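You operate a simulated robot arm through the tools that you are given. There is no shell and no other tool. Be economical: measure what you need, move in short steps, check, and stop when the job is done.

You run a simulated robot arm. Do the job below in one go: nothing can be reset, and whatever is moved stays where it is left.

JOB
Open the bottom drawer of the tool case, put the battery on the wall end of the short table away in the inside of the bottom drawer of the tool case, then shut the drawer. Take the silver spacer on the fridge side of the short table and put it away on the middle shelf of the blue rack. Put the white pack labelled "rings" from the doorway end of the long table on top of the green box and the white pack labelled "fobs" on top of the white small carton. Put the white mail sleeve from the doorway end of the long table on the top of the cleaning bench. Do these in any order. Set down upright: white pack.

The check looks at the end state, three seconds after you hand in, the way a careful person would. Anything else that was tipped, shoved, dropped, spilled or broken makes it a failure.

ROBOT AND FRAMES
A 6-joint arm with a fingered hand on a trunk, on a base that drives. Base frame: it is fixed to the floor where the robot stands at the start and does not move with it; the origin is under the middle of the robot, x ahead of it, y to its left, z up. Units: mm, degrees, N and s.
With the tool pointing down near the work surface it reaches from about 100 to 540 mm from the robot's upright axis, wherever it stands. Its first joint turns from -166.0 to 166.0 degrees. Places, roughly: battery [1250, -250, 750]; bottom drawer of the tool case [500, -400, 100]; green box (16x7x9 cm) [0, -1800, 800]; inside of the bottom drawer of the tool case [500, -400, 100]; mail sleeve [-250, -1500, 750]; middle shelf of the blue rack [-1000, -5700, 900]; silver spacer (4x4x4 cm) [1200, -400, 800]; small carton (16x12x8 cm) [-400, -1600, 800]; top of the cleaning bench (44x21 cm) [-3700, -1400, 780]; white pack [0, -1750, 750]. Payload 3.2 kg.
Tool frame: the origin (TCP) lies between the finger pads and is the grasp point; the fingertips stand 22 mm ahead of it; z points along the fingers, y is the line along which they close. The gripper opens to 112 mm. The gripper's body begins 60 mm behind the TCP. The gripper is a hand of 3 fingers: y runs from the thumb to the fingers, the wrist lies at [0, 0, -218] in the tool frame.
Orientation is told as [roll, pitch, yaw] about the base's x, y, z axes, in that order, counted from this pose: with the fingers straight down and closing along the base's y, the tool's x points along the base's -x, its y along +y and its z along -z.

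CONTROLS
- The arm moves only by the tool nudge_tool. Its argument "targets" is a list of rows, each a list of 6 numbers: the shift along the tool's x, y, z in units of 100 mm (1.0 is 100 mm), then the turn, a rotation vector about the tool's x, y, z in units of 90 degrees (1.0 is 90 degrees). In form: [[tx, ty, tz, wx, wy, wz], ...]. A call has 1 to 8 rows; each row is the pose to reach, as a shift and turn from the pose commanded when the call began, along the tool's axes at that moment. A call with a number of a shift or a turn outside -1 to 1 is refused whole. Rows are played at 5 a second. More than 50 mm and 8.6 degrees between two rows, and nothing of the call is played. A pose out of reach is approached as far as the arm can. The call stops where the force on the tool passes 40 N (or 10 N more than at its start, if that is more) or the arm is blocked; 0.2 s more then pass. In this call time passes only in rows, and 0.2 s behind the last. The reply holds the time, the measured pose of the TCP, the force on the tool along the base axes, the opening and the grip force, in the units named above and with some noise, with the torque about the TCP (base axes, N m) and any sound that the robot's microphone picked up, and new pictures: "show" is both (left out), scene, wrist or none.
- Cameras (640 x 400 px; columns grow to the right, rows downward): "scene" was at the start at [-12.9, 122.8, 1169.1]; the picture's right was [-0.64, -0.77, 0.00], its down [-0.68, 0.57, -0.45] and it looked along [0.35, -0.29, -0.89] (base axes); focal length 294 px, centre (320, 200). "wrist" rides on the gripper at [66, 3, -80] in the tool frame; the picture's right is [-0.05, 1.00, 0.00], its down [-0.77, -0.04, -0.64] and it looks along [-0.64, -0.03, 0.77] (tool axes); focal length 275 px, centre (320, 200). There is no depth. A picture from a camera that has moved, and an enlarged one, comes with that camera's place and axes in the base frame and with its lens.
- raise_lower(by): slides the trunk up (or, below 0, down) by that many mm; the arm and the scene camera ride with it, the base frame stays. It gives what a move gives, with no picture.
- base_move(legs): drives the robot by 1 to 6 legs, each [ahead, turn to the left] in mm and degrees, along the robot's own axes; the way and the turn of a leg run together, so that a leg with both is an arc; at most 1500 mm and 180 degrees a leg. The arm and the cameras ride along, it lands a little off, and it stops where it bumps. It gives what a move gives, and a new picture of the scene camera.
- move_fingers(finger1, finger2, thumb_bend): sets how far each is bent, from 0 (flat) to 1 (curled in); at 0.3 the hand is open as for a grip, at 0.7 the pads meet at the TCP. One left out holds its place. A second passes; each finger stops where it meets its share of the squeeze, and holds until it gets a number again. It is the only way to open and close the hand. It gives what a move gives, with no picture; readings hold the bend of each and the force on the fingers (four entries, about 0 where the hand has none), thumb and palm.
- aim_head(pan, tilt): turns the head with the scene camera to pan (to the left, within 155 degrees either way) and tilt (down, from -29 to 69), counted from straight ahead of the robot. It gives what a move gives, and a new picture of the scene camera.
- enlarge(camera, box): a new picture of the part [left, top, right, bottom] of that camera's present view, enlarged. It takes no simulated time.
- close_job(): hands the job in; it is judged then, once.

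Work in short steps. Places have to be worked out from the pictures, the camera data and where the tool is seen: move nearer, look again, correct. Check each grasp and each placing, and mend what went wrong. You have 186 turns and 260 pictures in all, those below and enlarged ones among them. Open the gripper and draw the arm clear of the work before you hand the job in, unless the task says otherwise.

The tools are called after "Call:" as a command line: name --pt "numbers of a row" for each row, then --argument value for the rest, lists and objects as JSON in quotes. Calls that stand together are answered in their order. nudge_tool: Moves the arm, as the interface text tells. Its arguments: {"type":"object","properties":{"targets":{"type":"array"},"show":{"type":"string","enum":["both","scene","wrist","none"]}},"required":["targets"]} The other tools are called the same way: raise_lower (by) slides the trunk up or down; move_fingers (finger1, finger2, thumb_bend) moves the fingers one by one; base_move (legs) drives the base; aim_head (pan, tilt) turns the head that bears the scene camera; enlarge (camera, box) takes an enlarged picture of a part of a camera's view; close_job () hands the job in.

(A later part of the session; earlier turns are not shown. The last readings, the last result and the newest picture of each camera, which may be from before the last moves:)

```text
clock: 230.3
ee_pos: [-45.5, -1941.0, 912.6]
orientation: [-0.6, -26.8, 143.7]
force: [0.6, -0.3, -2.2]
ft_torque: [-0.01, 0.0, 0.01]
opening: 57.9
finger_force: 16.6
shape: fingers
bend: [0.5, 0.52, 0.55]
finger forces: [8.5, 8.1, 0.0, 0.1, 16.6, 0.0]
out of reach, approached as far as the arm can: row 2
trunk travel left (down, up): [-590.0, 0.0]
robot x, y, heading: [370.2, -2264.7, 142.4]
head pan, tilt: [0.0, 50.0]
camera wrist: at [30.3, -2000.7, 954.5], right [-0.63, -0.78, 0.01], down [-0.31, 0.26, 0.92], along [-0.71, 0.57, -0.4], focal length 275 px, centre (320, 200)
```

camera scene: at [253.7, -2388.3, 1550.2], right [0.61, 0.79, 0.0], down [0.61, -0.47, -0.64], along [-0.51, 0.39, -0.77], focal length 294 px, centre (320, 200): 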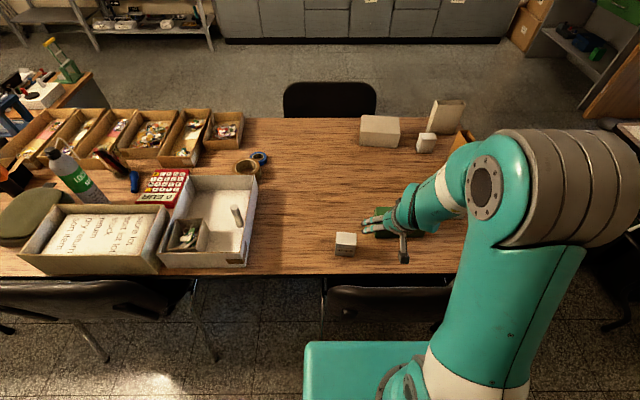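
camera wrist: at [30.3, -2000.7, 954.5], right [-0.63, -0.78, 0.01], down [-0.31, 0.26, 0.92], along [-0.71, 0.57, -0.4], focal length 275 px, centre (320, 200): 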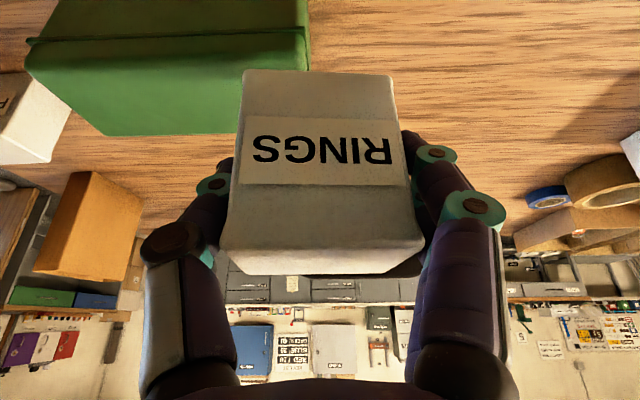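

Call:
nudge_tool --pt "-0.1 -0.31 0.05 0 0 0" --pt "-0.2 -0.62 0.1 0 0 0" --pt "-0.31 -0.93 0.16 0 0 0" --show "both"

Call:
enlarge --camera "scene" --box '[330, 160, 490, 260]'

```text
clock: 231.1
ee_pos: [-17.4, -1845.9, 910.9]
orientation: [-0.4, -26.8, 143.5]
force: [-0.5, -0.9, -1.7]
ft_torque: [-0.01, 0.02, -0.01]
opening: 57.9
finger_force: 16.7
shape: fingers
bend: [0.5, 0.52, 0.55]
finger forces: [8.5, 8.1, 0.0, 0.0, 16.5, 0.0]
trunk travel left (down, up): [-590.0, 0.0]
robot x, y, heading: [372.3, -2262.2, 142.3]
head pan, tilt: [0.0, 50.0]
camera scene: at [254.1, -2387.5, 1550.2], right [0.61, 0.79, 0.0], down [0.61, -0.47, -0.64], along [-0.51, 0.39, -0.77], focal length 294 px, centre (320, 200)
camera wrist: at [56.5, -1905.6, 952.4], right [-0.63, -0.78, 0.01], down [-0.31, 0.26, 0.91], along [-0.71, 0.57, -0.4], focal length 275 px, centre (320, 200)
```

scene: 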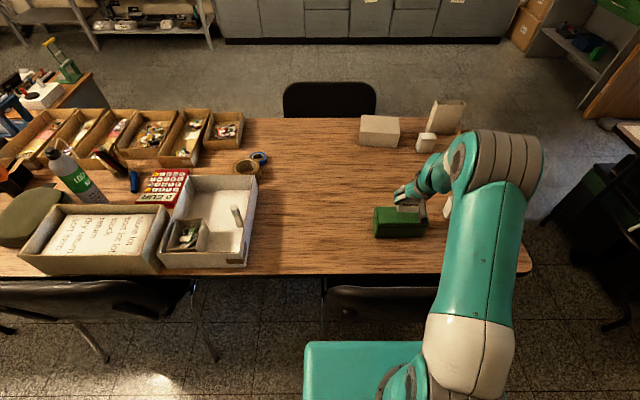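
wrist: 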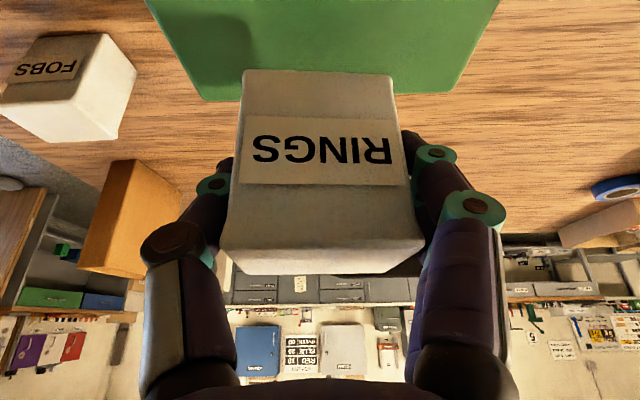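

```text
4.00 times, centred on (410, 210) of scene
camera zoom: at [254.1, -2387.5, 1550.2], right [0.61, 0.79, 0.0], down [0.61, -0.47, -0.64], along [-0.51, 0.39, -0.77], focal length 1175 px, centre (-40, 160)
```

zoom: 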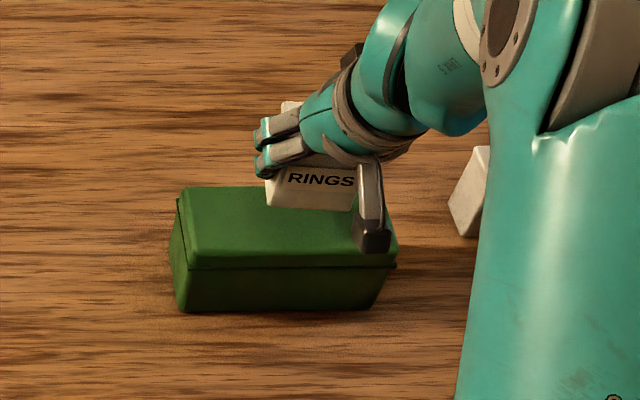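

Box top centre refined to ≈(-17,-1852). I adjust and lower gently to contact.

Call:
nudge_tool --pt "0.07 0.05 0.07 0 0 0" --pt "0.12 0.05 0.16 0 0 0" --pt "0.14 0.05 0.22 0 0 0" --pt "0.165 0.05 0.27 0 0 0" --show "both"

Call:
enlarge --camera "scene" --box '[350, 170, 450, 250]'

```text
clock: 232.1
ee_pos: [-17.8, -1850.6, 879.1]
orientation: [-0.5, -26.7, 143.6]
force: [-0.3, 0.5, -1.8]
ft_torque: [0.03, 0.03, -0.03]
opening: 57.6
finger_force: 16.6
shape: fingers
bend: [0.5, 0.52, 0.55]
finger forces: [8.5, 8.1, 0.0, 0.0, 16.7, 0.0]
trunk travel left (down, up): [-590.0, 0.0]
robot x, y, heading: [370.2, -2264.8, 142.3]
head pan, tilt: [0.0, 50.0]
camera scene: at [254.0, -2388.0, 1550.2], right [0.61, 0.79, 0.0], down [0.61, -0.47, -0.64], along [-0.51, 0.39, -0.77], focal length 294 px, centre (320, 200)
camera wrist: at [56.6, -1912.0, 921.9], right [-0.63, -0.78, 0.01], down [-0.31, 0.26, 0.92], along [-0.71, 0.57, -0.4], focal length 275 px, centre (320, 200)
```

scene: 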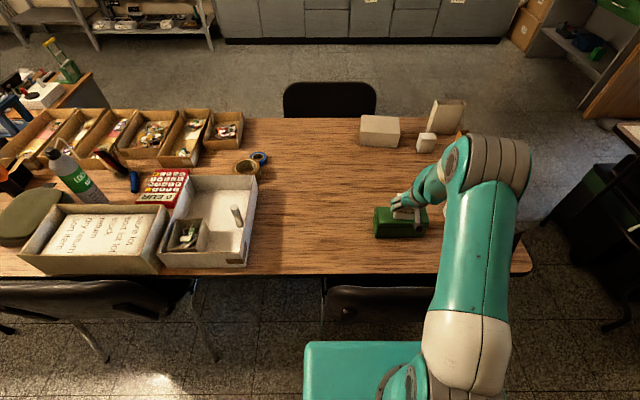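
wrist: 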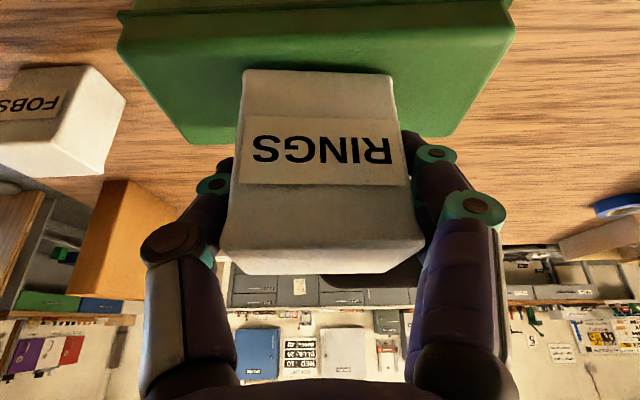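

```text
5.00 times, centred on (400, 210) of scene
camera zoom: at [254.0, -2388.0, 1550.2], right [0.61, 0.79, 0.0], down [0.61, -0.47, -0.64], along [-0.51, 0.39, -0.77], focal length 1469 px, centre (-80, 150)
```

zoom: 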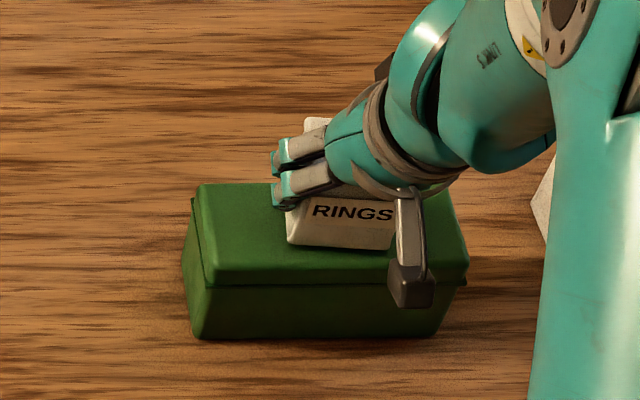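

Nearly centred. I nudge 5 mm toward me and lower in small steps until contact.

Call:
nudge_tool --pt "0.045 0 -0.02 0 0 0" --pt "0.065 0 0.015 0 0 0" --pt "0.085 0 0.05 0 0 0" --show "none"

Call:
nudge_tool --pt "0.015 0 0.035 0 0 0" --pt "0.035 0 0.07 0 0 0" --show "none"

```text
clock: 232.9
ee_pos: [-12.8, -1854.1, 876.2]
orientation: [-0.7, -27.2, 143.5]
force: [-2.8, 2.6, 19.3]
ft_torque: [0.01, 0.23, 0.0]
opening: 58.0
finger_force: 17.4
shape: fingers
bend: [0.51, 0.54, 0.56]
finger forces: [9.4, 8.7, 0.0, 0.0, 17.8, 0.0]
trunk travel left (down, up): [-590.0, 0.0]
robot x, y, heading: [370.4, -2266.4, 142.2]
head pan, tilt: [0.0, 50.0]
```

```text
clock: 233.5
ee_pos: [-11.9, -1854.9, 865.9]
orientation: [-0.6, -27.1, 143.6]
force: [-4.0, 0.5, 35.5]
ft_torque: [-0.04, 0.18, -0.08]
opening: 57.9
finger_force: 21.3
shape: fingers
bend: [0.52, 0.54, 0.57]
finger forces: [10.1, 12.1, 0.1, 0.0, 20.9, 0.0]
trunk travel left (down, up): [-590.0, 0.0]
robot x, y, heading: [369.4, -2262.4, 141.9]
head pan, tilt: [0.0, 50.0]
```

Contact. I ease up and release.

Call:
nudge_tool --pt "-0.02 0 -0.04 0 0 0" --show "none"

Call:
move_fingers --finger1 0.42 --finger2 0.42 --thumb_bend 0.45

Call:
move_fingers --finger1 0.32 --finger2 0.32 --thumb_bend 0.32

Call:
nudge_tool --pt "-0.16 0 -0.33 0 0 0" --pt "-0.33 0 -0.66 0 0 0" --pt "-0.49 0 -0.98 0 0 0" --show "wrist"

Call:
enlarge --camera "scene" --box '[350, 170, 450, 250]'

```text
clock: 233.9
ee_pos: [-11.8, -1856.4, 867.7]
orientation: [-0.5, -26.7, 143.5]
force: [-3.4, 2.8, 11.5]
ft_torque: [-0.04, 0.25, -0.08]
opening: 57.7
finger_force: 19.7
shape: fingers
bend: [0.51, 0.54, 0.57]
finger forces: [9.6, 10.0, 0.0, 0.1, 19.4, 0.0]
trunk travel left (down, up): [-590.0, 0.0]
robot x, y, heading: [369.4, -2268.8, 142.2]
head pan, tilt: [0.0, 50.0]
```

```text
clock: 234.9
ee_pos: [-12.4, -1855.0, 869.1]
orientation: [-0.5, -26.7, 143.5]
force: [0.4, 0.4, 1.0]
ft_torque: [0.02, 0.01, 0.05]
opening: 73.6
finger_force: 0.2
shape: fingers
bend: [0.42, 0.42, 0.45]
finger forces: [0.1, 0.0, 0.1, 0.0, 0.3, 0.0]
trunk travel left (down, up): [-590.0, 0.0]
robot x, y, heading: [370.3, -2267.4, 142.3]
head pan, tilt: [0.0, 50.0]
```

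```text
clock: 235.9
ee_pos: [-11.6, -1854.0, 869.0]
orientation: [-0.5, -26.7, 143.5]
force: [0.3, -0.1, 0.1]
ft_torque: [0.01, -0.02, -0.01]
opening: 106.0
finger_force: 0.1
shape: fingers
bend: [0.32, 0.32, 0.32]
finger forces: [0.0, 0.0, 0.0, 0.0, 0.0, 0.1]
trunk travel left (down, up): [-590.0, 0.0]
robot x, y, heading: [371.0, -2263.1, 142.0]
head pan, tilt: [0.0, 50.0]
```

```text
clock: 236.7
ee_pos: [-14.5, -1857.4, 975.3]
orientation: [-0.6, -26.7, 143.4]
force: [-0.2, 0.5, 1.6]
ft_torque: [-0.02, 0.01, -0.06]
opening: 105.6
finger_force: 0.1
shape: fingers
bend: [0.32, 0.32, 0.32]
finger forces: [0.0, 0.0, 0.0, 0.0, 0.0, 0.0]
trunk travel left (down, up): [-590.0, 0.0]
robot x, y, heading: [368.3, -2265.8, 142.2]
head pan, tilt: [0.0, 50.0]
camera wrist: at [61.8, -1917.8, 1018.3], right [-0.63, -0.78, 0.01], down [-0.31, 0.26, 0.91], along [-0.71, 0.57, -0.4], focal length 275 px, centre (320, 200)
```

wrist: 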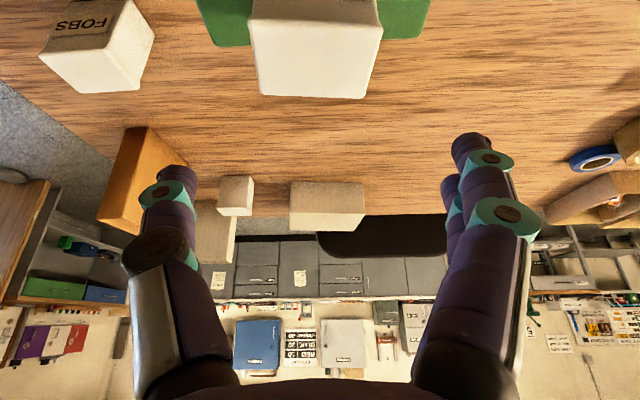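

```text
5.00 times, centred on (400, 210) of scene
camera zoom: at [254.4, -2388.5, 1550.1], right [0.61, 0.79, 0.0], down [0.61, -0.47, -0.64], along [-0.51, 0.39, -0.77], focal length 1469 px, centre (-80, 150)
```

zoom: 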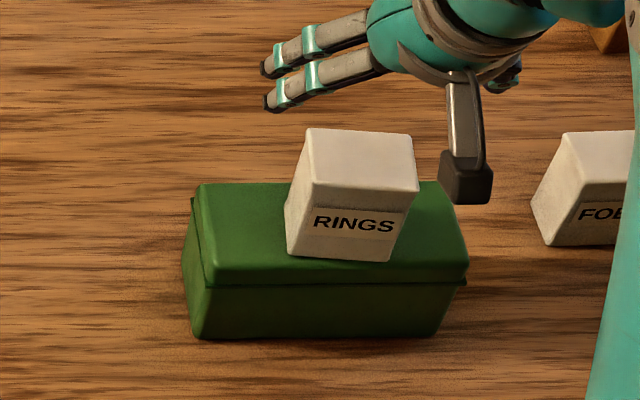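

RINGS stands upright on the green box. Next the spacer: I retract the arm, back off and drive along the aisle to the short table's back side.

Call:
nudge_tool --pt "0.2 0 -0.2 0 0.08 0" --pt "0.4 0.2 -0.4 0 0.16 0" --pt "0.6 0.4 -0.5 0 0.24 0" --pt "0.8 0.5 -0.5 0 0.3 0" --show "none"

Call:
base_move --legs '[[-90, 0], [0, -89], [1000, 0], [970, 0]]'

```text
clock: 237.7
ee_pos: [33.8, -1953.7, 985.6]
orientation: [-0.4, 0.3, 143.2]
force: [0.5, 1.1, 0.5]
ft_torque: [-0.01, 0.0, -0.01]
opening: 105.7
finger_force: 0.0
shape: fingers
bend: [0.32, 0.32, 0.32]
finger forces: [0.0, 0.0, 0.1, 0.0, 0.0, 0.0]
trunk travel left (down, up): [-590.0, 0.0]
robot x, y, heading: [369.0, -2264.8, 142.2]
head pan, tilt: [0.0, 50.0]
```

```text
clock: 252.0
ee_pos: [1918.4, -398.4, 985.4]
orientation: [-0.5, 0.3, 54.0]
force: [-0.2, -0.1, -0.4]
ft_torque: [0.06, -0.03, 0.02]
opening: 105.6
finger_force: 0.0
shape: fingers
bend: [0.32, 0.32, 0.32]
finger forces: [0.0, 0.0, 0.0, 0.0, 0.0, 0.0]
trunk travel left (down, up): [-590.0, 0.0]
robot x, y, heading: [1611.4, -740.1, 52.7]
head pan, tilt: [0.0, 50.0]
camera scene: at [1489.5, -628.3, 1550.2], right [0.8, -0.6, 0.0], down [-0.46, -0.61, -0.64], along [0.39, 0.51, -0.77], focal length 294 px, centre (320, 200)
```

scene: 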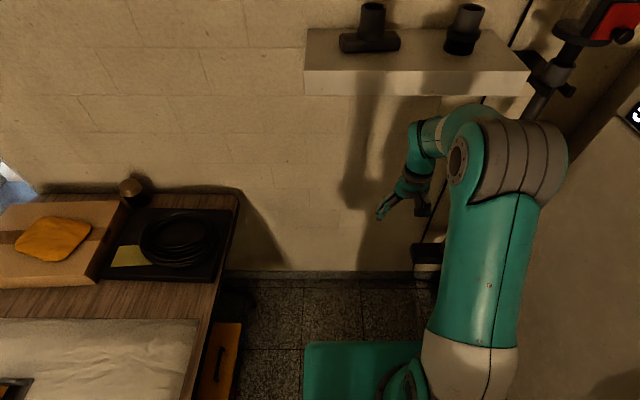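

Now turn to face the table and view the spacer.

Call:
base_move --legs '[[0, 88.5], [170, 0]]'

Call:
aim_head --pan 5 --tilt 60

Call:
nudge_tool --pt "0 0 0 0 0 0" --show "wrist"

```text
clock: 257.2
ee_pos: [1153.7, -312.9, 984.8]
orientation: [-0.6, 0.2, 141.8]
force: [-0.6, 1.2, 0.3]
ft_torque: [-0.01, -0.02, 0.01]
opening: 105.6
finger_force: 0.1
shape: fingers
bend: [0.32, 0.32, 0.32]
finger forces: [0.1, 0.1, 0.1, 0.0, 0.0, 0.1]
trunk travel left (down, up): [-590.0, 0.0]
robot x, y, heading: [1483.9, -632.2, 140.7]
head pan, tilt: [0.0, 50.0]
camera scene: at [1362.9, -752.9, 1550.2], right [0.63, 0.77, 0.0], down [0.59, -0.48, -0.64], along [-0.5, 0.41, -0.77], focal length 294 px, centre (320, 200)
```

scene: 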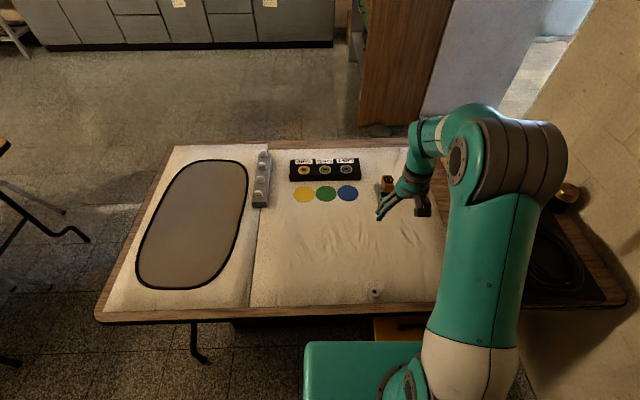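

```text
clock: 257.9
ee_pos: [1154.5, -314.1, 985.4]
orientation: [-0.5, 0.3, 141.8]
force: [-0.5, 1.0, -0.4]
ft_torque: [0.02, 0.0, 0.0]
opening: 105.8
finger_force: 0.1
shape: fingers
bend: [0.32, 0.32, 0.32]
finger forces: [0.0, 0.1, 0.0, 0.0, 0.0, 0.0]
trunk travel left (down, up): [-590.0, 0.0]
robot x, y, heading: [1480.5, -634.9, 140.8]
head pan, tilt: [5.0, 60.0]
camera scene: at [1368.3, -764.8, 1537.7], right [0.56, 0.83, 0.0], down [0.72, -0.49, -0.5], along [-0.41, 0.28, -0.87], focal length 294 px, centre (320, 200)
```

scene: 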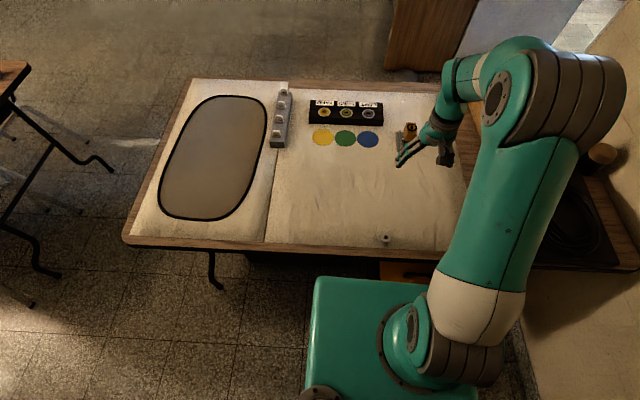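

```text
clock: 258.3
ee_pos: [1154.1, -313.9, 986.3]
orientation: [-0.5, 0.3, 141.8]
force: [0.1, -0.2, 0.0]
ft_torque: [-0.02, -0.02, 0.02]
opening: 105.8
finger_force: 0.0
shape: fingers
bend: [0.32, 0.32, 0.32]
finger forces: [0.0, 0.0, 0.0, 0.0, 0.1, 0.0]
trunk travel left (down, up): [-590.0, 0.0]
robot x, y, heading: [1482.3, -636.0, 140.7]
head pan, tilt: [5.0, 60.0]
camera wrist: at [1203.9, -357.8, 1066.3], right [-0.65, -0.76, -0.01], down [-0.59, 0.5, 0.63], along [-0.47, 0.42, -0.77], focal length 275 px, centre (320, 200)
```

wrist: 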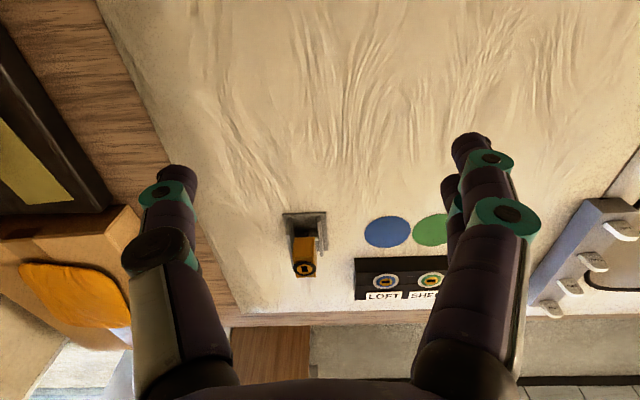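

Spacer ≈ (1207,-436), top ≈785. I move over it.

Call:
nudge_tool --pt "0.4 0.2 0 0 0 0" --pt "0.8 0.4 0.2 0 0 0" --pt "0.95 0.6 0.5 0 0 0" --show "none"

Call:
nudge_tool --pt "0.1 0.02 0.3 0 0 0" --pt "0.22 0.03 0.6 0 0 0" --show "both"

```text
clock: 259.1
ee_pos: [1193.5, -418.7, 935.0]
orientation: [-0.5, 0.2, 141.8]
force: [0.0, -0.2, -0.9]
ft_torque: [0.01, 0.01, 0.0]
opening: 105.6
finger_force: 0.1
shape: fingers
bend: [0.32, 0.32, 0.32]
finger forces: [0.1, 0.0, 0.0, 0.0, 0.0, 0.0]
trunk travel left (down, up): [-590.0, 0.0]
robot x, y, heading: [1485.6, -633.0, 140.8]
head pan, tilt: [5.0, 60.0]
```

```text
clock: 259.7
ee_pos: [1207.5, -435.2, 875.6]
orientation: [-0.5, 0.2, 141.8]
force: [0.0, 0.0, -0.2]
ft_torque: [0.02, 0.04, 0.03]
opening: 105.6
finger_force: 0.1
shape: fingers
bend: [0.32, 0.32, 0.32]
finger forces: [0.0, 0.0, 0.0, 0.0, 0.1, 0.0]
trunk travel left (down, up): [-590.0, 0.0]
robot x, y, heading: [1483.5, -633.1, 140.6]
head pan, tilt: [5.0, 60.0]
camera scene: at [1368.1, -764.8, 1537.6], right [0.56, 0.83, 0.0], down [0.72, -0.49, -0.5], along [-0.41, 0.28, -0.87], focal length 294 px, centre (320, 200)
camera wrist: at [1257.4, -478.9, 956.7], right [-0.65, -0.76, -0.01], down [-0.59, 0.5, 0.63], along [-0.47, 0.42, -0.77], focal length 275 px, centre (320, 200)
```

scene: 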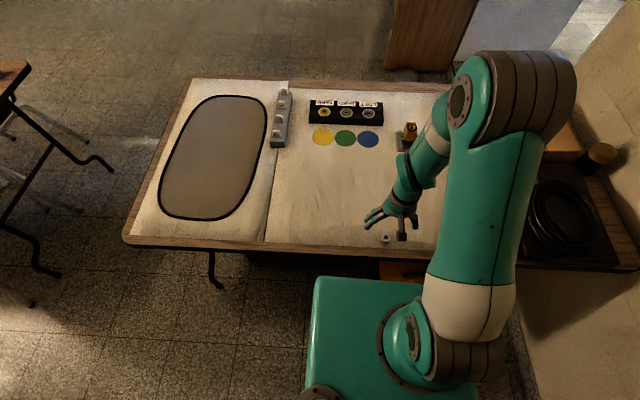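
wrist: 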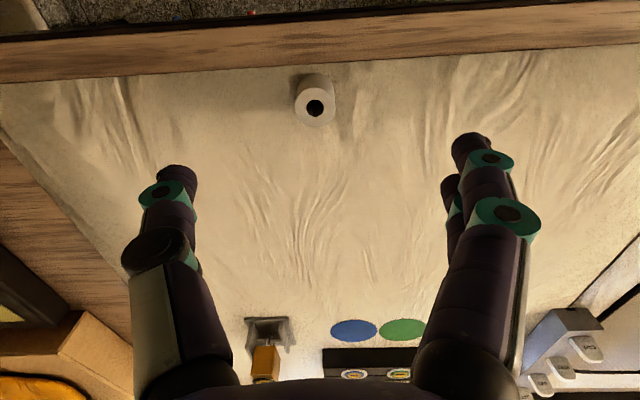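

Call:
nudge_tool --pt "0.01 -0.05 0.33 0 0 0" --pt "0.01 -0.05 0.66 0 0 0" --pt "0.01 -0.05 0.9 0 0 0" --pt "0.01 -0.05 1.0 0 0 0" --show "wrist"

Call:
move_fingers --finger1 0.7 --finger2 0.7 --thumb_bend 0.7

```text
clock: 260.7
ee_pos: [1210.5, -433.8, 785.4]
orientation: [0.2, 0.4, 141.7]
force: [0.4, -0.4, 0.0]
ft_torque: [-0.02, 0.0, 0.01]
opening: 105.8
finger_force: 0.1
shape: fingers
bend: [0.32, 0.32, 0.32]
finger forces: [0.1, 0.0, 0.0, 0.0, 0.0, 0.1]
out of reach, approached as far as the arm can: row 3, 4
trunk travel left (down, up): [-590.0, 0.0]
robot x, y, heading: [1484.7, -630.6, 140.9]
head pan, tilt: [5.0, 60.0]
camera wrist: at [1260.4, -477.3, 865.7], right [-0.65, -0.76, 0.0], down [-0.59, 0.51, 0.63], along [-0.48, 0.41, -0.78], focal length 275 px, centre (320, 200)
```

wrist: 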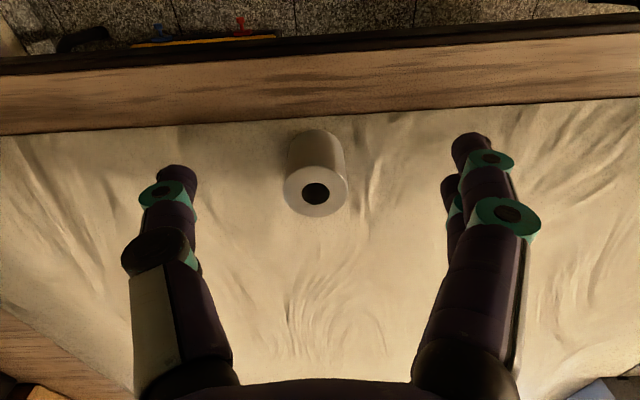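

```text
clock: 261.7
ee_pos: [1210.8, -434.2, 784.6]
orientation: [0.2, 0.5, 141.8]
force: [0.4, -0.4, 0.4]
ft_torque: [-0.02, 0.01, 0.02]
opening: 19.6
finger_force: 10.0
shape: fingers
bend: [0.65, 0.61, 0.65]
finger forces: [2.8, 6.5, 0.0, 0.0, 9.2, 0.0]
trunk travel left (down, up): [-590.0, 0.0]
robot x, y, heading: [1482.1, -635.3, 140.9]
head pan, tilt: [5.0, 60.0]
```

Arm bottomed out a bit high; I reopen, lower the trunk slightly and regrip.

Call:
move_fingers --finger1 0.42 --finger2 0.42 --thumb_bend 0.42

Call:
raise_lower --by -13

Call:
nudge_tool --pt "0 0 0 0 0 0" --show "wrist"

```text
clock: 262.7
ee_pos: [1211.2, -434.7, 785.2]
orientation: [0.2, 0.6, 141.8]
force: [-0.7, -0.2, 0.2]
ft_torque: [-0.01, -0.02, 0.02]
opening: 77.6
finger_force: 0.0
shape: fingers
bend: [0.42, 0.42, 0.42]
finger forces: [0.0, 0.0, 0.0, 0.0, 0.0, 0.0]
trunk travel left (down, up): [-590.0, 0.0]
robot x, y, heading: [1483.3, -637.1, 140.8]
head pan, tilt: [5.0, 60.0]
```

```text
clock: 263.3
ee_pos: [1212.0, -434.6, 771.4]
orientation: [0.3, 0.6, 141.8]
force: [0.3, 0.1, 0.3]
ft_torque: [0.0, 0.02, 0.02]
opening: 77.4
finger_force: 0.1
shape: fingers
bend: [0.42, 0.42, 0.42]
finger forces: [0.0, 0.0, 0.1, 0.0, 0.1, 0.0]
trunk travel left (down, up): [-577.0, 13.0]
robot x, y, heading: [1482.3, -631.4, 140.8]
head pan, tilt: [5.0, 60.0]
```

```text
clock: 263.7
ee_pos: [1210.7, -434.3, 771.1]
orientation: [0.2, 0.5, 142.0]
force: [0.3, -0.3, -0.4]
ft_torque: [-0.03, 0.01, -0.02]
opening: 77.2
finger_force: 0.1
shape: fingers
bend: [0.42, 0.42, 0.42]
finger forces: [0.0, 0.0, 0.0, 0.0, 0.0, 0.0]
trunk travel left (down, up): [-577.0, 13.0]
robot x, y, heading: [1485.3, -633.5, 141.0]
head pan, tilt: [5.0, 60.0]
camera wrist: at [1260.7, -477.5, 852.9], right [-0.65, -0.76, 0.0], down [-0.59, 0.51, 0.63], along [-0.48, 0.41, -0.78], focal length 275 px, centre (320, 200)
```

wrist: 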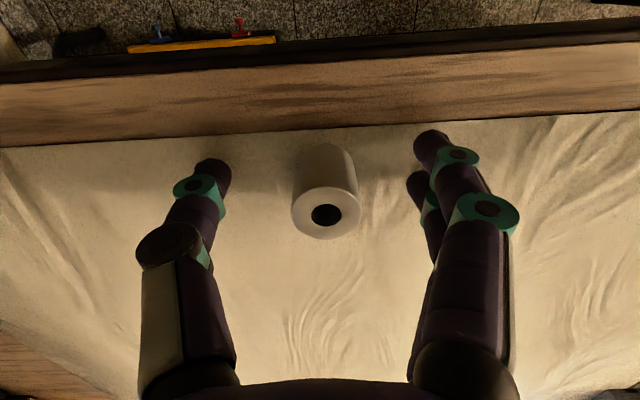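

Call:
move_fingers --finger1 0.72 --finger2 0.72 --thumb_bend 0.72

Call:
nudge_tool --pt "0 0 -0.3 0 0 0" --pt "0 0 -0.6 0 0 0" --pt "0 0 -0.9 0 0 0" --show "wrist"

```text
clock: 264.7
ee_pos: [1212.4, -434.3, 772.1]
orientation: [0.2, 0.5, 141.7]
force: [-0.4, -0.1, -0.8]
ft_torque: [0.01, 0.0, 0.01]
opening: 17.9
finger_force: 11.5
shape: fingers
bend: [0.69, 0.63, 0.65]
finger forces: [3.6, 8.1, 0.0, 0.0, 11.7, 0.0]
trunk travel left (down, up): [-577.0, 13.0]
robot x, y, heading: [1480.8, -634.5, 140.9]
head pan, tilt: [5.0, 60.0]
```

```text
clock: 265.5
ee_pos: [1212.3, -433.1, 861.0]
orientation: [0.2, 0.5, 141.8]
force: [-0.5, 0.0, -0.5]
ft_torque: [0.03, 0.03, -0.03]
opening: 17.7
finger_force: 11.3
shape: fingers
bend: [0.69, 0.63, 0.65]
finger forces: [3.4, 8.1, 0.0, 0.0, 11.4, 0.0]
trunk travel left (down, up): [-577.0, 13.0]
robot x, y, heading: [1480.0, -636.1, 140.7]
head pan, tilt: [5.0, 60.0]
camera wrist: at [1262.0, -476.7, 942.5], right [-0.65, -0.76, 0.0], down [-0.59, 0.51, 0.63], along [-0.48, 0.41, -0.78], focal length 275 px, centre (320, 200)
```

wrist: 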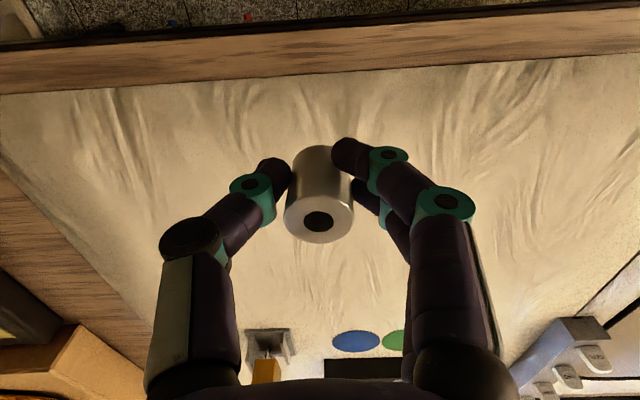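

Spacer held. I raise, back off and drive along the back aisle toward the blue rack.

Call:
nudge_tool --pt "0 0 -0.4 0 0 0" --pt "0 0 -0.8 0 0 0" --pt "0 0 -1.0 0 0 0" --show "none"

Call:
base_move --legs '[[-180, 0], [0, 91], [1400, 0]]'

Call:
aim_head --pan 0 --tilt 25

```text
clock: 266.3
ee_pos: [1210.7, -433.2, 961.5]
orientation: [0.2, 0.5, 141.8]
force: [0.5, -0.4, -0.8]
ft_torque: [-0.02, 0.01, 0.0]
opening: 17.3
finger_force: 11.2
shape: fingers
bend: [0.7, 0.63, 0.65]
finger forces: [3.5, 8.1, 0.0, 0.1, 11.1, 0.0]
trunk travel left (down, up): [-577.0, 13.0]
robot x, y, heading: [1483.8, -635.7, 140.8]
head pan, tilt: [5.0, 60.0]
```

```text
clock: 278.5
ee_pos: [611.3, -2193.6, 960.7]
orientation: [0.2, 0.4, -124.2]
force: [-0.3, 0.1, -0.6]
ft_torque: [0.04, 0.02, -0.02]
opening: 16.8
finger_force: 11.1
shape: fingers
bend: [0.7, 0.63, 0.65]
finger forces: [3.1, 8.1, 0.0, 0.1, 10.9, 0.0]
trunk travel left (down, up): [-577.0, 13.0]
robot x, y, heading: [790.8, -1907.7, -125.0]
head pan, tilt: [5.0, 60.0]
camera scene: at [926.9, -2014.0, 1524.6], right [-0.86, 0.5, 0.0], down [0.44, 0.75, -0.5], along [-0.25, -0.43, -0.87], focal length 294 px, centre (320, 200)
```

scene: 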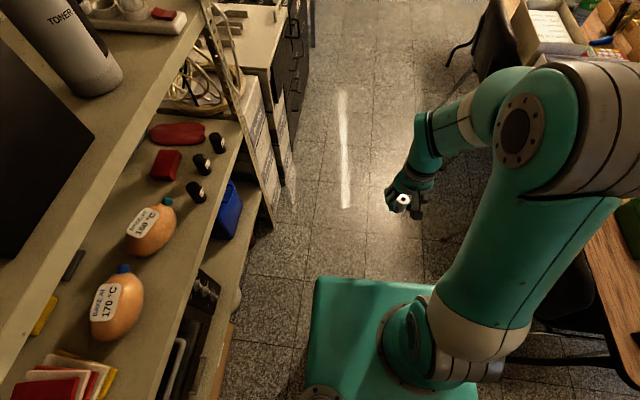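

```text
clock: 279.5
ee_pos: [611.2, -2193.9, 960.8]
orientation: [0.2, 0.5, -124.3]
force: [0.7, 0.4, -1.1]
ft_torque: [0.01, -0.01, 0.0]
opening: 16.9
finger_force: 10.4
shape: fingers
bend: [0.7, 0.63, 0.65]
finger forces: [3.1, 8.0, 0.1, 0.0, 11.0, 0.1]
trunk travel left (down, up): [-577.0, 13.0]
robot x, y, heading: [791.2, -1903.1, -125.3]
head pan, tilt: [0.0, 25.0]
camera scene: at [907.5, -2031.5, 1574.6], right [-0.82, 0.58, 0.0], down [0.24, 0.35, -0.91], along [-0.52, -0.74, -0.42], focal length 294 px, centre (320, 200)
```

scene: 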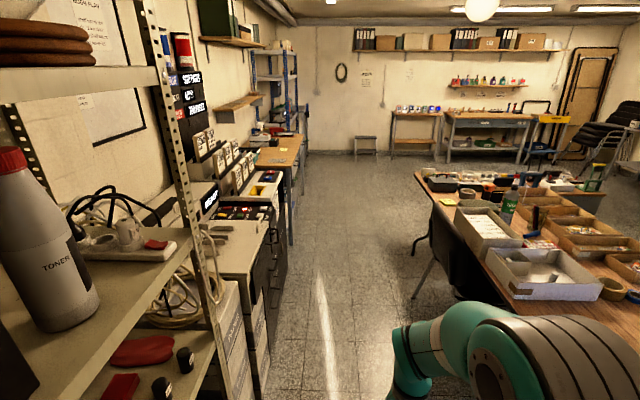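

The aisle ahead is clear; rack visible at far left. I drive further and look.

Call:
base_move --legs '[[0, -2.2], [1400, 0], [1300, 0]]'

Call:
aim_head --pan 25 --tilt 25

```text
clock: 293.1
ee_pos: [-1063.0, -4340.8, 961.1]
orientation: [0.2, 0.4, -126.8]
force: [-0.6, -0.2, -1.1]
ft_torque: [-0.02, -0.02, 0.02]
opening: 17.0
finger_force: 11.1
shape: fingers
bend: [0.7, 0.63, 0.65]
finger forces: [3.1, 8.1, 0.1, 0.0, 11.1, 0.0]
trunk travel left (down, up): [-577.0, 13.0]
robot x, y, heading: [-868.0, -4062.2, -127.7]
head pan, tilt: [0.0, 25.0]
camera scene: at [-760.2, -4192.0, 1574.7], right [-0.79, 0.61, 0.0], down [0.26, 0.33, -0.91], along [-0.56, -0.72, -0.42], focal length 294 px, centre (320, 200)
```

scene: 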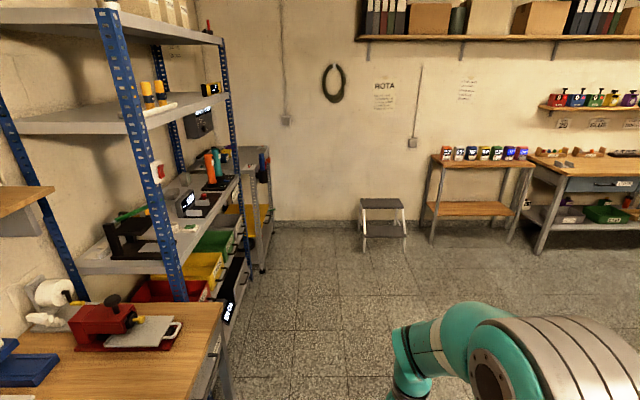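

```text
clock: 294.0
ee_pos: [-1064.3, -4340.1, 960.2]
orientation: [0.2, 0.5, -126.9]
force: [0.1, 0.3, -0.1]
ft_torque: [0.02, 0.01, -0.02]
opening: 17.0
finger_force: 11.3
shape: fingers
bend: [0.7, 0.63, 0.65]
finger forces: [3.1, 8.2, 0.0, 0.0, 11.0, 0.0]
trunk travel left (down, up): [-577.0, 13.0]
robot x, y, heading: [-871.1, -4063.4, -127.4]
head pan, tilt: [25.0, 25.0]
camera scene: at [-724.1, -4208.8, 1574.7], right [-0.97, 0.22, 0.0], down [0.09, 0.41, -0.91], along [-0.2, -0.88, -0.42], focal length 294 px, centre (320, 200)
```

scene: 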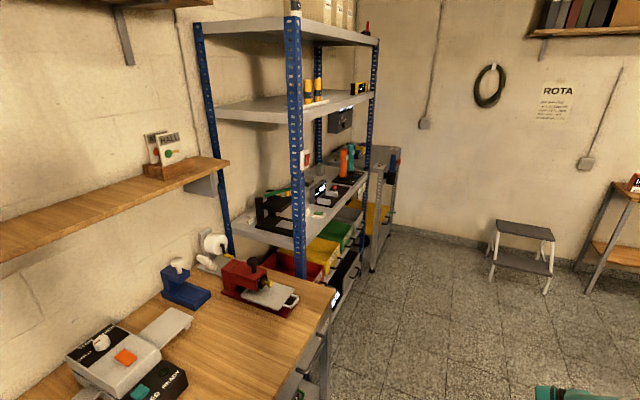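

The middle shelf (z≈880–900) front edge is D≈2505, U −4715…−5441. I drive in front of it and turn to face.

Call:
base_move --legs '[[1330, 0], [0, 88]]'

Call:
aim_head --pan 0 --tilt 30

```text
clock: 304.4
ee_pos: [-1423.4, -5313.8, 961.6]
orientation: [0.2, 0.5, -38.8]
force: [-0.4, 0.0, 0.0]
ft_torque: [0.0, 0.0, 0.04]
opening: 16.5
finger_force: 10.9
shape: fingers
bend: [0.7, 0.63, 0.65]
finger forces: [2.7, 8.1, 0.0, 0.0, 10.8, 0.0]
trunk travel left (down, up): [-577.0, 13.0]
robot x, y, heading: [-1690.2, -5110.1, -40.0]
head pan, tilt: [25.0, 25.0]
camera scene: at [-1545.8, -4971.3, 1574.7], right [-0.26, -0.97, 0.0], down [-0.41, 0.11, -0.91], along [0.88, -0.23, -0.42], focal length 294 px, centre (320, 200)
```

scene: 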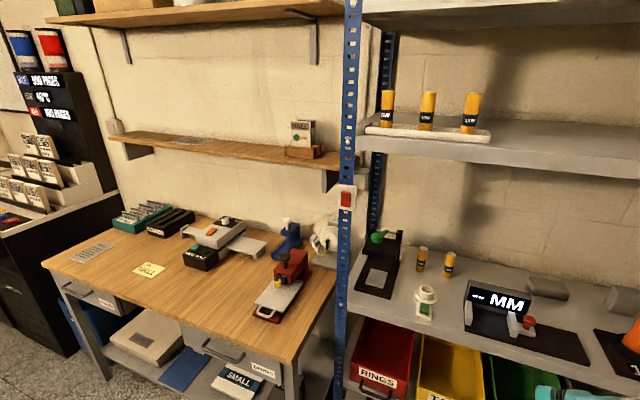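

```text
clock: 305.3
ee_pos: [-1422.5, -5314.3, 961.2]
orientation: [0.3, 0.5, -39.0]
force: [0.7, 0.5, -0.2]
ft_torque: [0.0, 0.0, 0.01]
opening: 16.3
finger_force: 11.3
shape: fingers
bend: [0.7, 0.63, 0.65]
finger forces: [2.8, 8.1, 0.0, 0.0, 10.9, 0.0]
trunk travel left (down, up): [-577.0, 13.0]
robot x, y, heading: [-1690.6, -5112.0, -40.2]
head pan, tilt: [0.0, 30.0]
camera scene: at [-1565.5, -5005.6, 1566.7], right [-0.64, -0.77, 0.0], down [-0.38, 0.32, -0.87], along [0.66, -0.56, -0.5], focal length 294 px, centre (320, 200)
```

scene: 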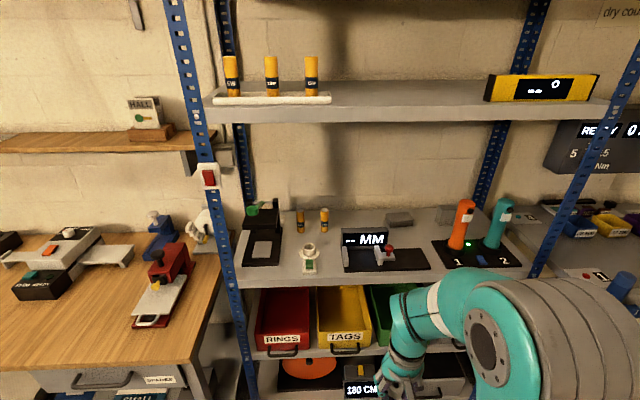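

I zoom on the middle shelf to find a free spot.

Call:
enlarge --camera "scene" --box '[225, 190, 545, 300]'

```text
2.00 times, centred on (385, 245) of scene
camera zoom: at [-1565.5, -5005.6, 1566.7], right [-0.64, -0.77, 0.0], down [-0.38, 0.32, -0.87], along [0.66, -0.56, -0.5], focal length 588 px, centre (190, 110)
```

zoom: 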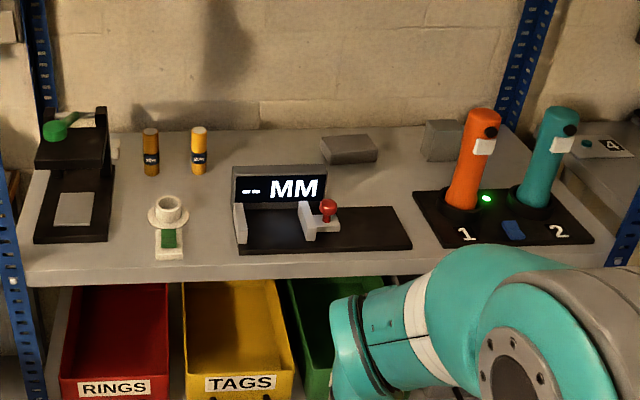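

Free spot: behind the mat's right half, left of the driver pad (≈D 2686, U −5296). I shift the base sideways, lower the trunk and raise the arm so the forearm fits below the upper shelf.

Call:
base_move --legs '[[0, -87.5], [212, 0], [0, 88.5]]'

Call:
raise_lower --by -250

Call:
nudge_tool --pt "0 0 -0.35 0 0 0" --pt "0 0 -0.7 0 0 0" --pt "0 0 -1.0 0 0 0" --show "none"

Call:
nudge_tool --pt "0 0 -0.35 0 0 0" --pt "0 0 -0.7 0 0 0" --pt "0 0 -1.0 0 0 0" --show "none"

Call:
nudge_tool --pt "0 0 -0.4 0 0 0" --pt "0 0 -0.8 0 0 0" --show "both"

```text
clock: 314.5
ee_pos: [-1559.0, -5484.0, 961.9]
orientation: [0.3, 0.5, -40.3]
force: [0.6, 0.4, -1.3]
ft_torque: [0.01, 0.06, -0.04]
opening: 15.7
finger_force: 10.9
shape: fingers
bend: [0.7, 0.63, 0.65]
finger forces: [2.6, 8.1, 0.0, 0.1, 10.5, 0.0]
trunk travel left (down, up): [-577.0, 13.0]
robot x, y, heading: [-1825.3, -5278.1, -41.4]
head pan, tilt: [0.0, 30.0]
camera scene: at [-1693.8, -5172.3, 1566.7], right [-0.66, -0.75, 0.0], down [-0.38, 0.33, -0.87], along [0.65, -0.57, -0.5], focal length 294 px, centre (320, 200)
```

scene: 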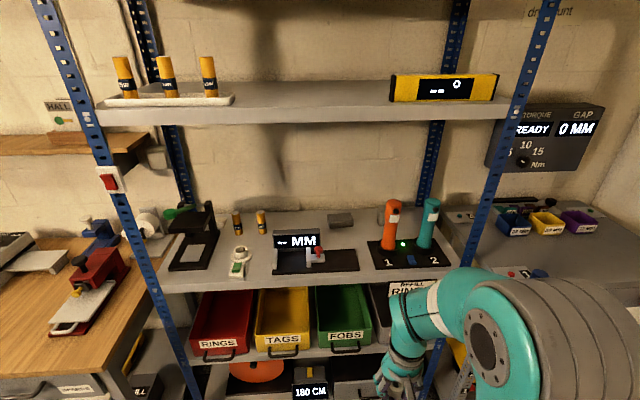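

```text
clock: 317.0
ee_pos: [-1560.2, -5484.4, 712.2]
orientation: [0.1, 0.5, -40.4]
force: [-0.2, -1.1, -0.3]
ft_torque: [0.01, 0.04, 0.01]
opening: 15.6
finger_force: 10.3
shape: fingers
bend: [0.7, 0.63, 0.65]
finger forces: [2.4, 8.1, 0.0, 0.1, 10.4, 0.0]
trunk travel left (down, up): [-327.0, 263.0]
robot x, y, heading: [-1827.0, -5271.1, -41.5]
head pan, tilt: [0.0, 30.0]
```

```text
clock: 317.8
ee_pos: [-1559.1, -5485.5, 812.2]
orientation: [0.2, 0.4, -40.2]
force: [0.7, -0.1, -0.9]
ft_torque: [-0.01, 0.0, -0.01]
opening: 14.8
finger_force: 9.8
shape: fingers
bend: [0.71, 0.63, 0.66]
finger forces: [2.4, 8.1, 0.0, 0.0, 10.3, 0.1]
trunk travel left (down, up): [-327.0, 263.0]
robot x, y, heading: [-1825.0, -5271.5, -41.8]
head pan, tilt: [0.0, 30.0]
```

```text
clock: 318.6
ee_pos: [-1559.4, -5488.1, 912.0]
orientation: [0.2, 0.4, -40.2]
force: [0.6, -0.2, -0.4]
ft_torque: [-0.02, 0.04, 0.02]
opening: 13.9
finger_force: 10.4
shape: fingers
bend: [0.71, 0.63, 0.66]
finger forces: [2.4, 8.2, 0.1, 0.0, 10.1, 0.0]
trunk travel left (down, up): [-327.0, 263.0]
robot x, y, heading: [-1824.8, -5274.1, -41.5]
head pan, tilt: [0.0, 30.0]
```

```text
clock: 319.2
ee_pos: [-1558.5, -5486.3, 993.2]
orientation: [0.1, 0.5, -40.3]
force: [-0.2, -0.1, -0.3]
ft_torque: [0.03, -0.04, 0.0]
opening: 13.7
finger_force: 10.1
shape: fingers
bend: [0.71, 0.63, 0.66]
finger forces: [2.3, 8.1, 0.1, 0.0, 10.0, 0.0]
trunk travel left (down, up): [-327.0, 263.0]
robot x, y, heading: [-1825.9, -5275.8, -41.4]
head pan, tilt: [0.0, 30.0]
camera scene: at [-1693.9, -5172.4, 1316.7], right [-0.66, -0.75, 0.0], down [-0.38, 0.33, -0.87], along [0.65, -0.57, -0.5], focal length 294 px, centre (320, 200)
camera wrist: at [-1606.7, -5442.3, 1073.3], right [0.68, 0.73, 0.0], down [0.57, -0.53, 0.63], along [0.46, -0.43, -0.78], focal length 275 px, centre (320, 200)
```

scene: 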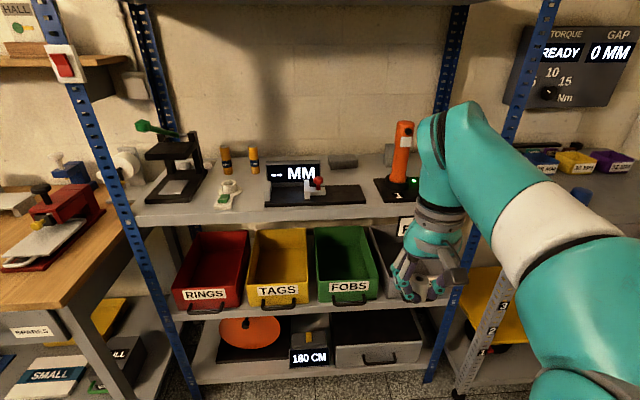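
wrist: 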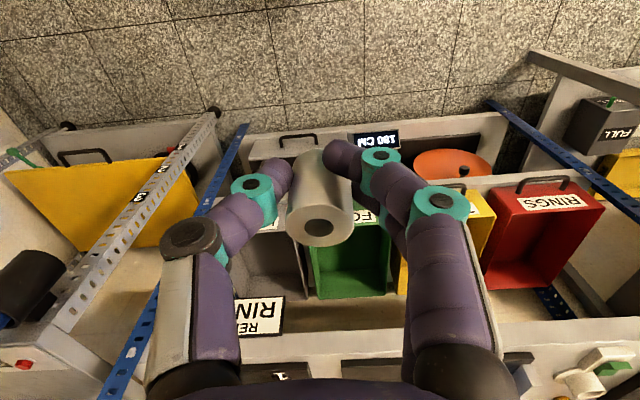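

Shelf z≈897 by two-height comparison; spot ≈ D 2690, U −5275. I square up and drive in.

Call:
base_move --legs '[[0, 3.8], [400, 0]]'

Call:
nudge_tool --pt "0 0 0 0 0 0" --show "wrist"

```text
clock: 322.2
ee_pos: [-1227.4, -5718.0, 992.2]
orientation: [0.2, 0.5, -36.9]
force: [-0.4, -0.4, -0.3]
ft_torque: [-0.01, 0.03, -0.01]
opening: 13.5
finger_force: 10.0
shape: fingers
bend: [0.71, 0.63, 0.66]
finger forces: [2.3, 8.2, 0.1, 0.0, 9.8, 0.0]
trunk travel left (down, up): [-327.0, 263.0]
robot x, y, heading: [-1506.2, -5521.0, -38.1]
head pan, tilt: [0.0, 30.0]
camera scene: at [-1381.2, -5412.0, 1316.7], right [-0.62, -0.79, 0.0], down [-0.39, 0.31, -0.87], along [0.68, -0.53, -0.5], focal length 294 px, centre (320, 200)
```

scene: 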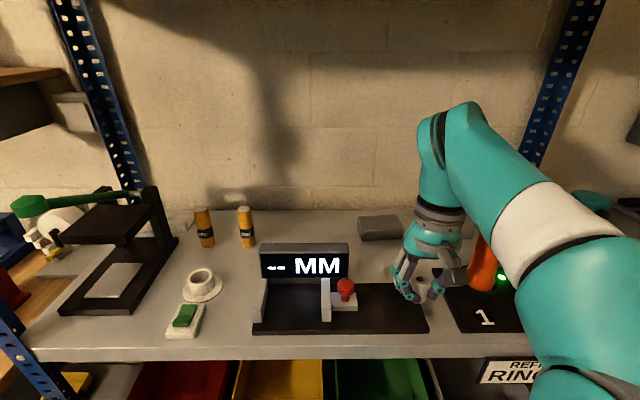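

```text
clock: 322.6
ee_pos: [-1227.2, -5718.2, 992.8]
orientation: [0.1, 0.5, -37.0]
force: [-0.5, 0.0, -0.3]
ft_torque: [-0.01, 0.03, -0.01]
opening: 13.5
finger_force: 10.1
shape: fingers
bend: [0.71, 0.63, 0.66]
finger forces: [2.4, 8.1, 0.0, 0.0, 9.8, 0.0]
trunk travel left (down, up): [-327.0, 263.0]
robot x, y, heading: [-1504.1, -5521.1, -37.9]
head pan, tilt: [0.0, 30.0]
camera wrist: at [-1278.1, -5676.5, 1072.9], right [0.64, 0.77, 0.0], down [0.6, -0.5, 0.63], along [0.49, -0.4, -0.78], focal length 275 px, centre (320, 200)
```

wrist: 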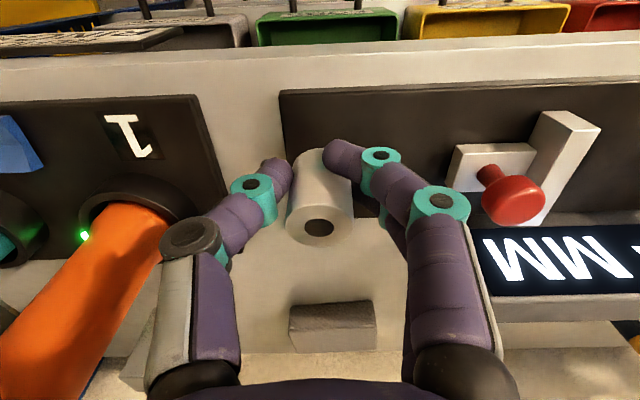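

Free area confirmed at D≈2617–2748. I move forward 160 mm over it.

Call:
nudge_tool --pt "-0.4 0 0 0 0 0" --pt "-0.8 0 0 0 0 0" --show "none"

Call:
nudge_tool --pt "-0.4 0 0 0 0 0" --pt "-0.8 0 0 0 0 0" --show "both"

```text
clock: 323.2
ee_pos: [-1165.1, -5768.3, 994.7]
orientation: [0.2, 0.5, -37.0]
force: [-0.2, -1.1, -0.5]
ft_torque: [0.0, -0.01, 0.01]
opening: 13.0
finger_force: 9.8
shape: fingers
bend: [0.71, 0.63, 0.66]
finger forces: [2.1, 8.3, 0.0, 0.1, 9.8, 0.0]
trunk travel left (down, up): [-327.0, 263.0]
robot x, y, heading: [-1504.7, -5521.3, -38.2]
head pan, tilt: [0.0, 30.0]
```

```text
clock: 323.8
ee_pos: [-1115.9, -5801.4, 991.7]
orientation: [0.2, 0.4, -36.9]
force: [-0.7, -0.3, -0.9]
ft_torque: [-0.03, -0.02, 0.01]
opening: 13.3
finger_force: 9.8
shape: fingers
bend: [0.71, 0.63, 0.66]
finger forces: [2.1, 8.2, 0.0, 0.0, 9.5, 0.0]
out of reach, approached as far as the arm can: row 2
trunk travel left (down, up): [-327.0, 263.0]
robot x, y, heading: [-1503.8, -5520.2, -38.1]
head pan, tilt: [0.0, 30.0]
camera scene: at [-1382.1, -5411.4, 1316.8], right [-0.62, -0.79, 0.0], down [-0.39, 0.31, -0.87], along [0.68, -0.53, -0.5], focal length 294 px, centre (320, 200)
camera wrist: at [-1167.7, -5760.4, 1072.8], right [0.64, 0.77, 0.0], down [0.6, -0.5, 0.63], along [0.49, -0.4, -0.78], focal length 275 px, centre (320, 200)
```

scene: 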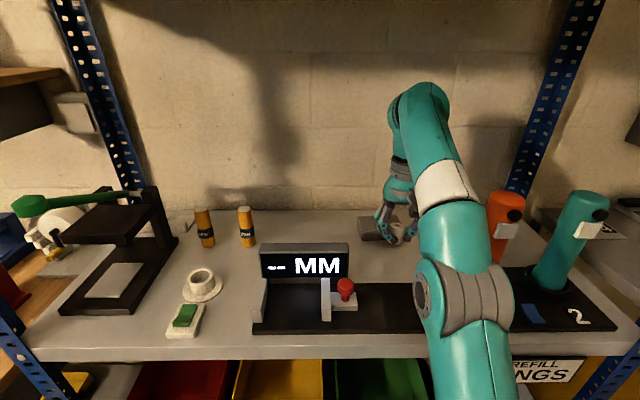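
wrist: 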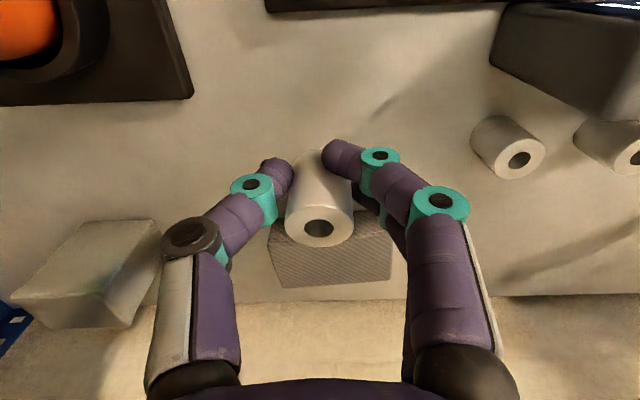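

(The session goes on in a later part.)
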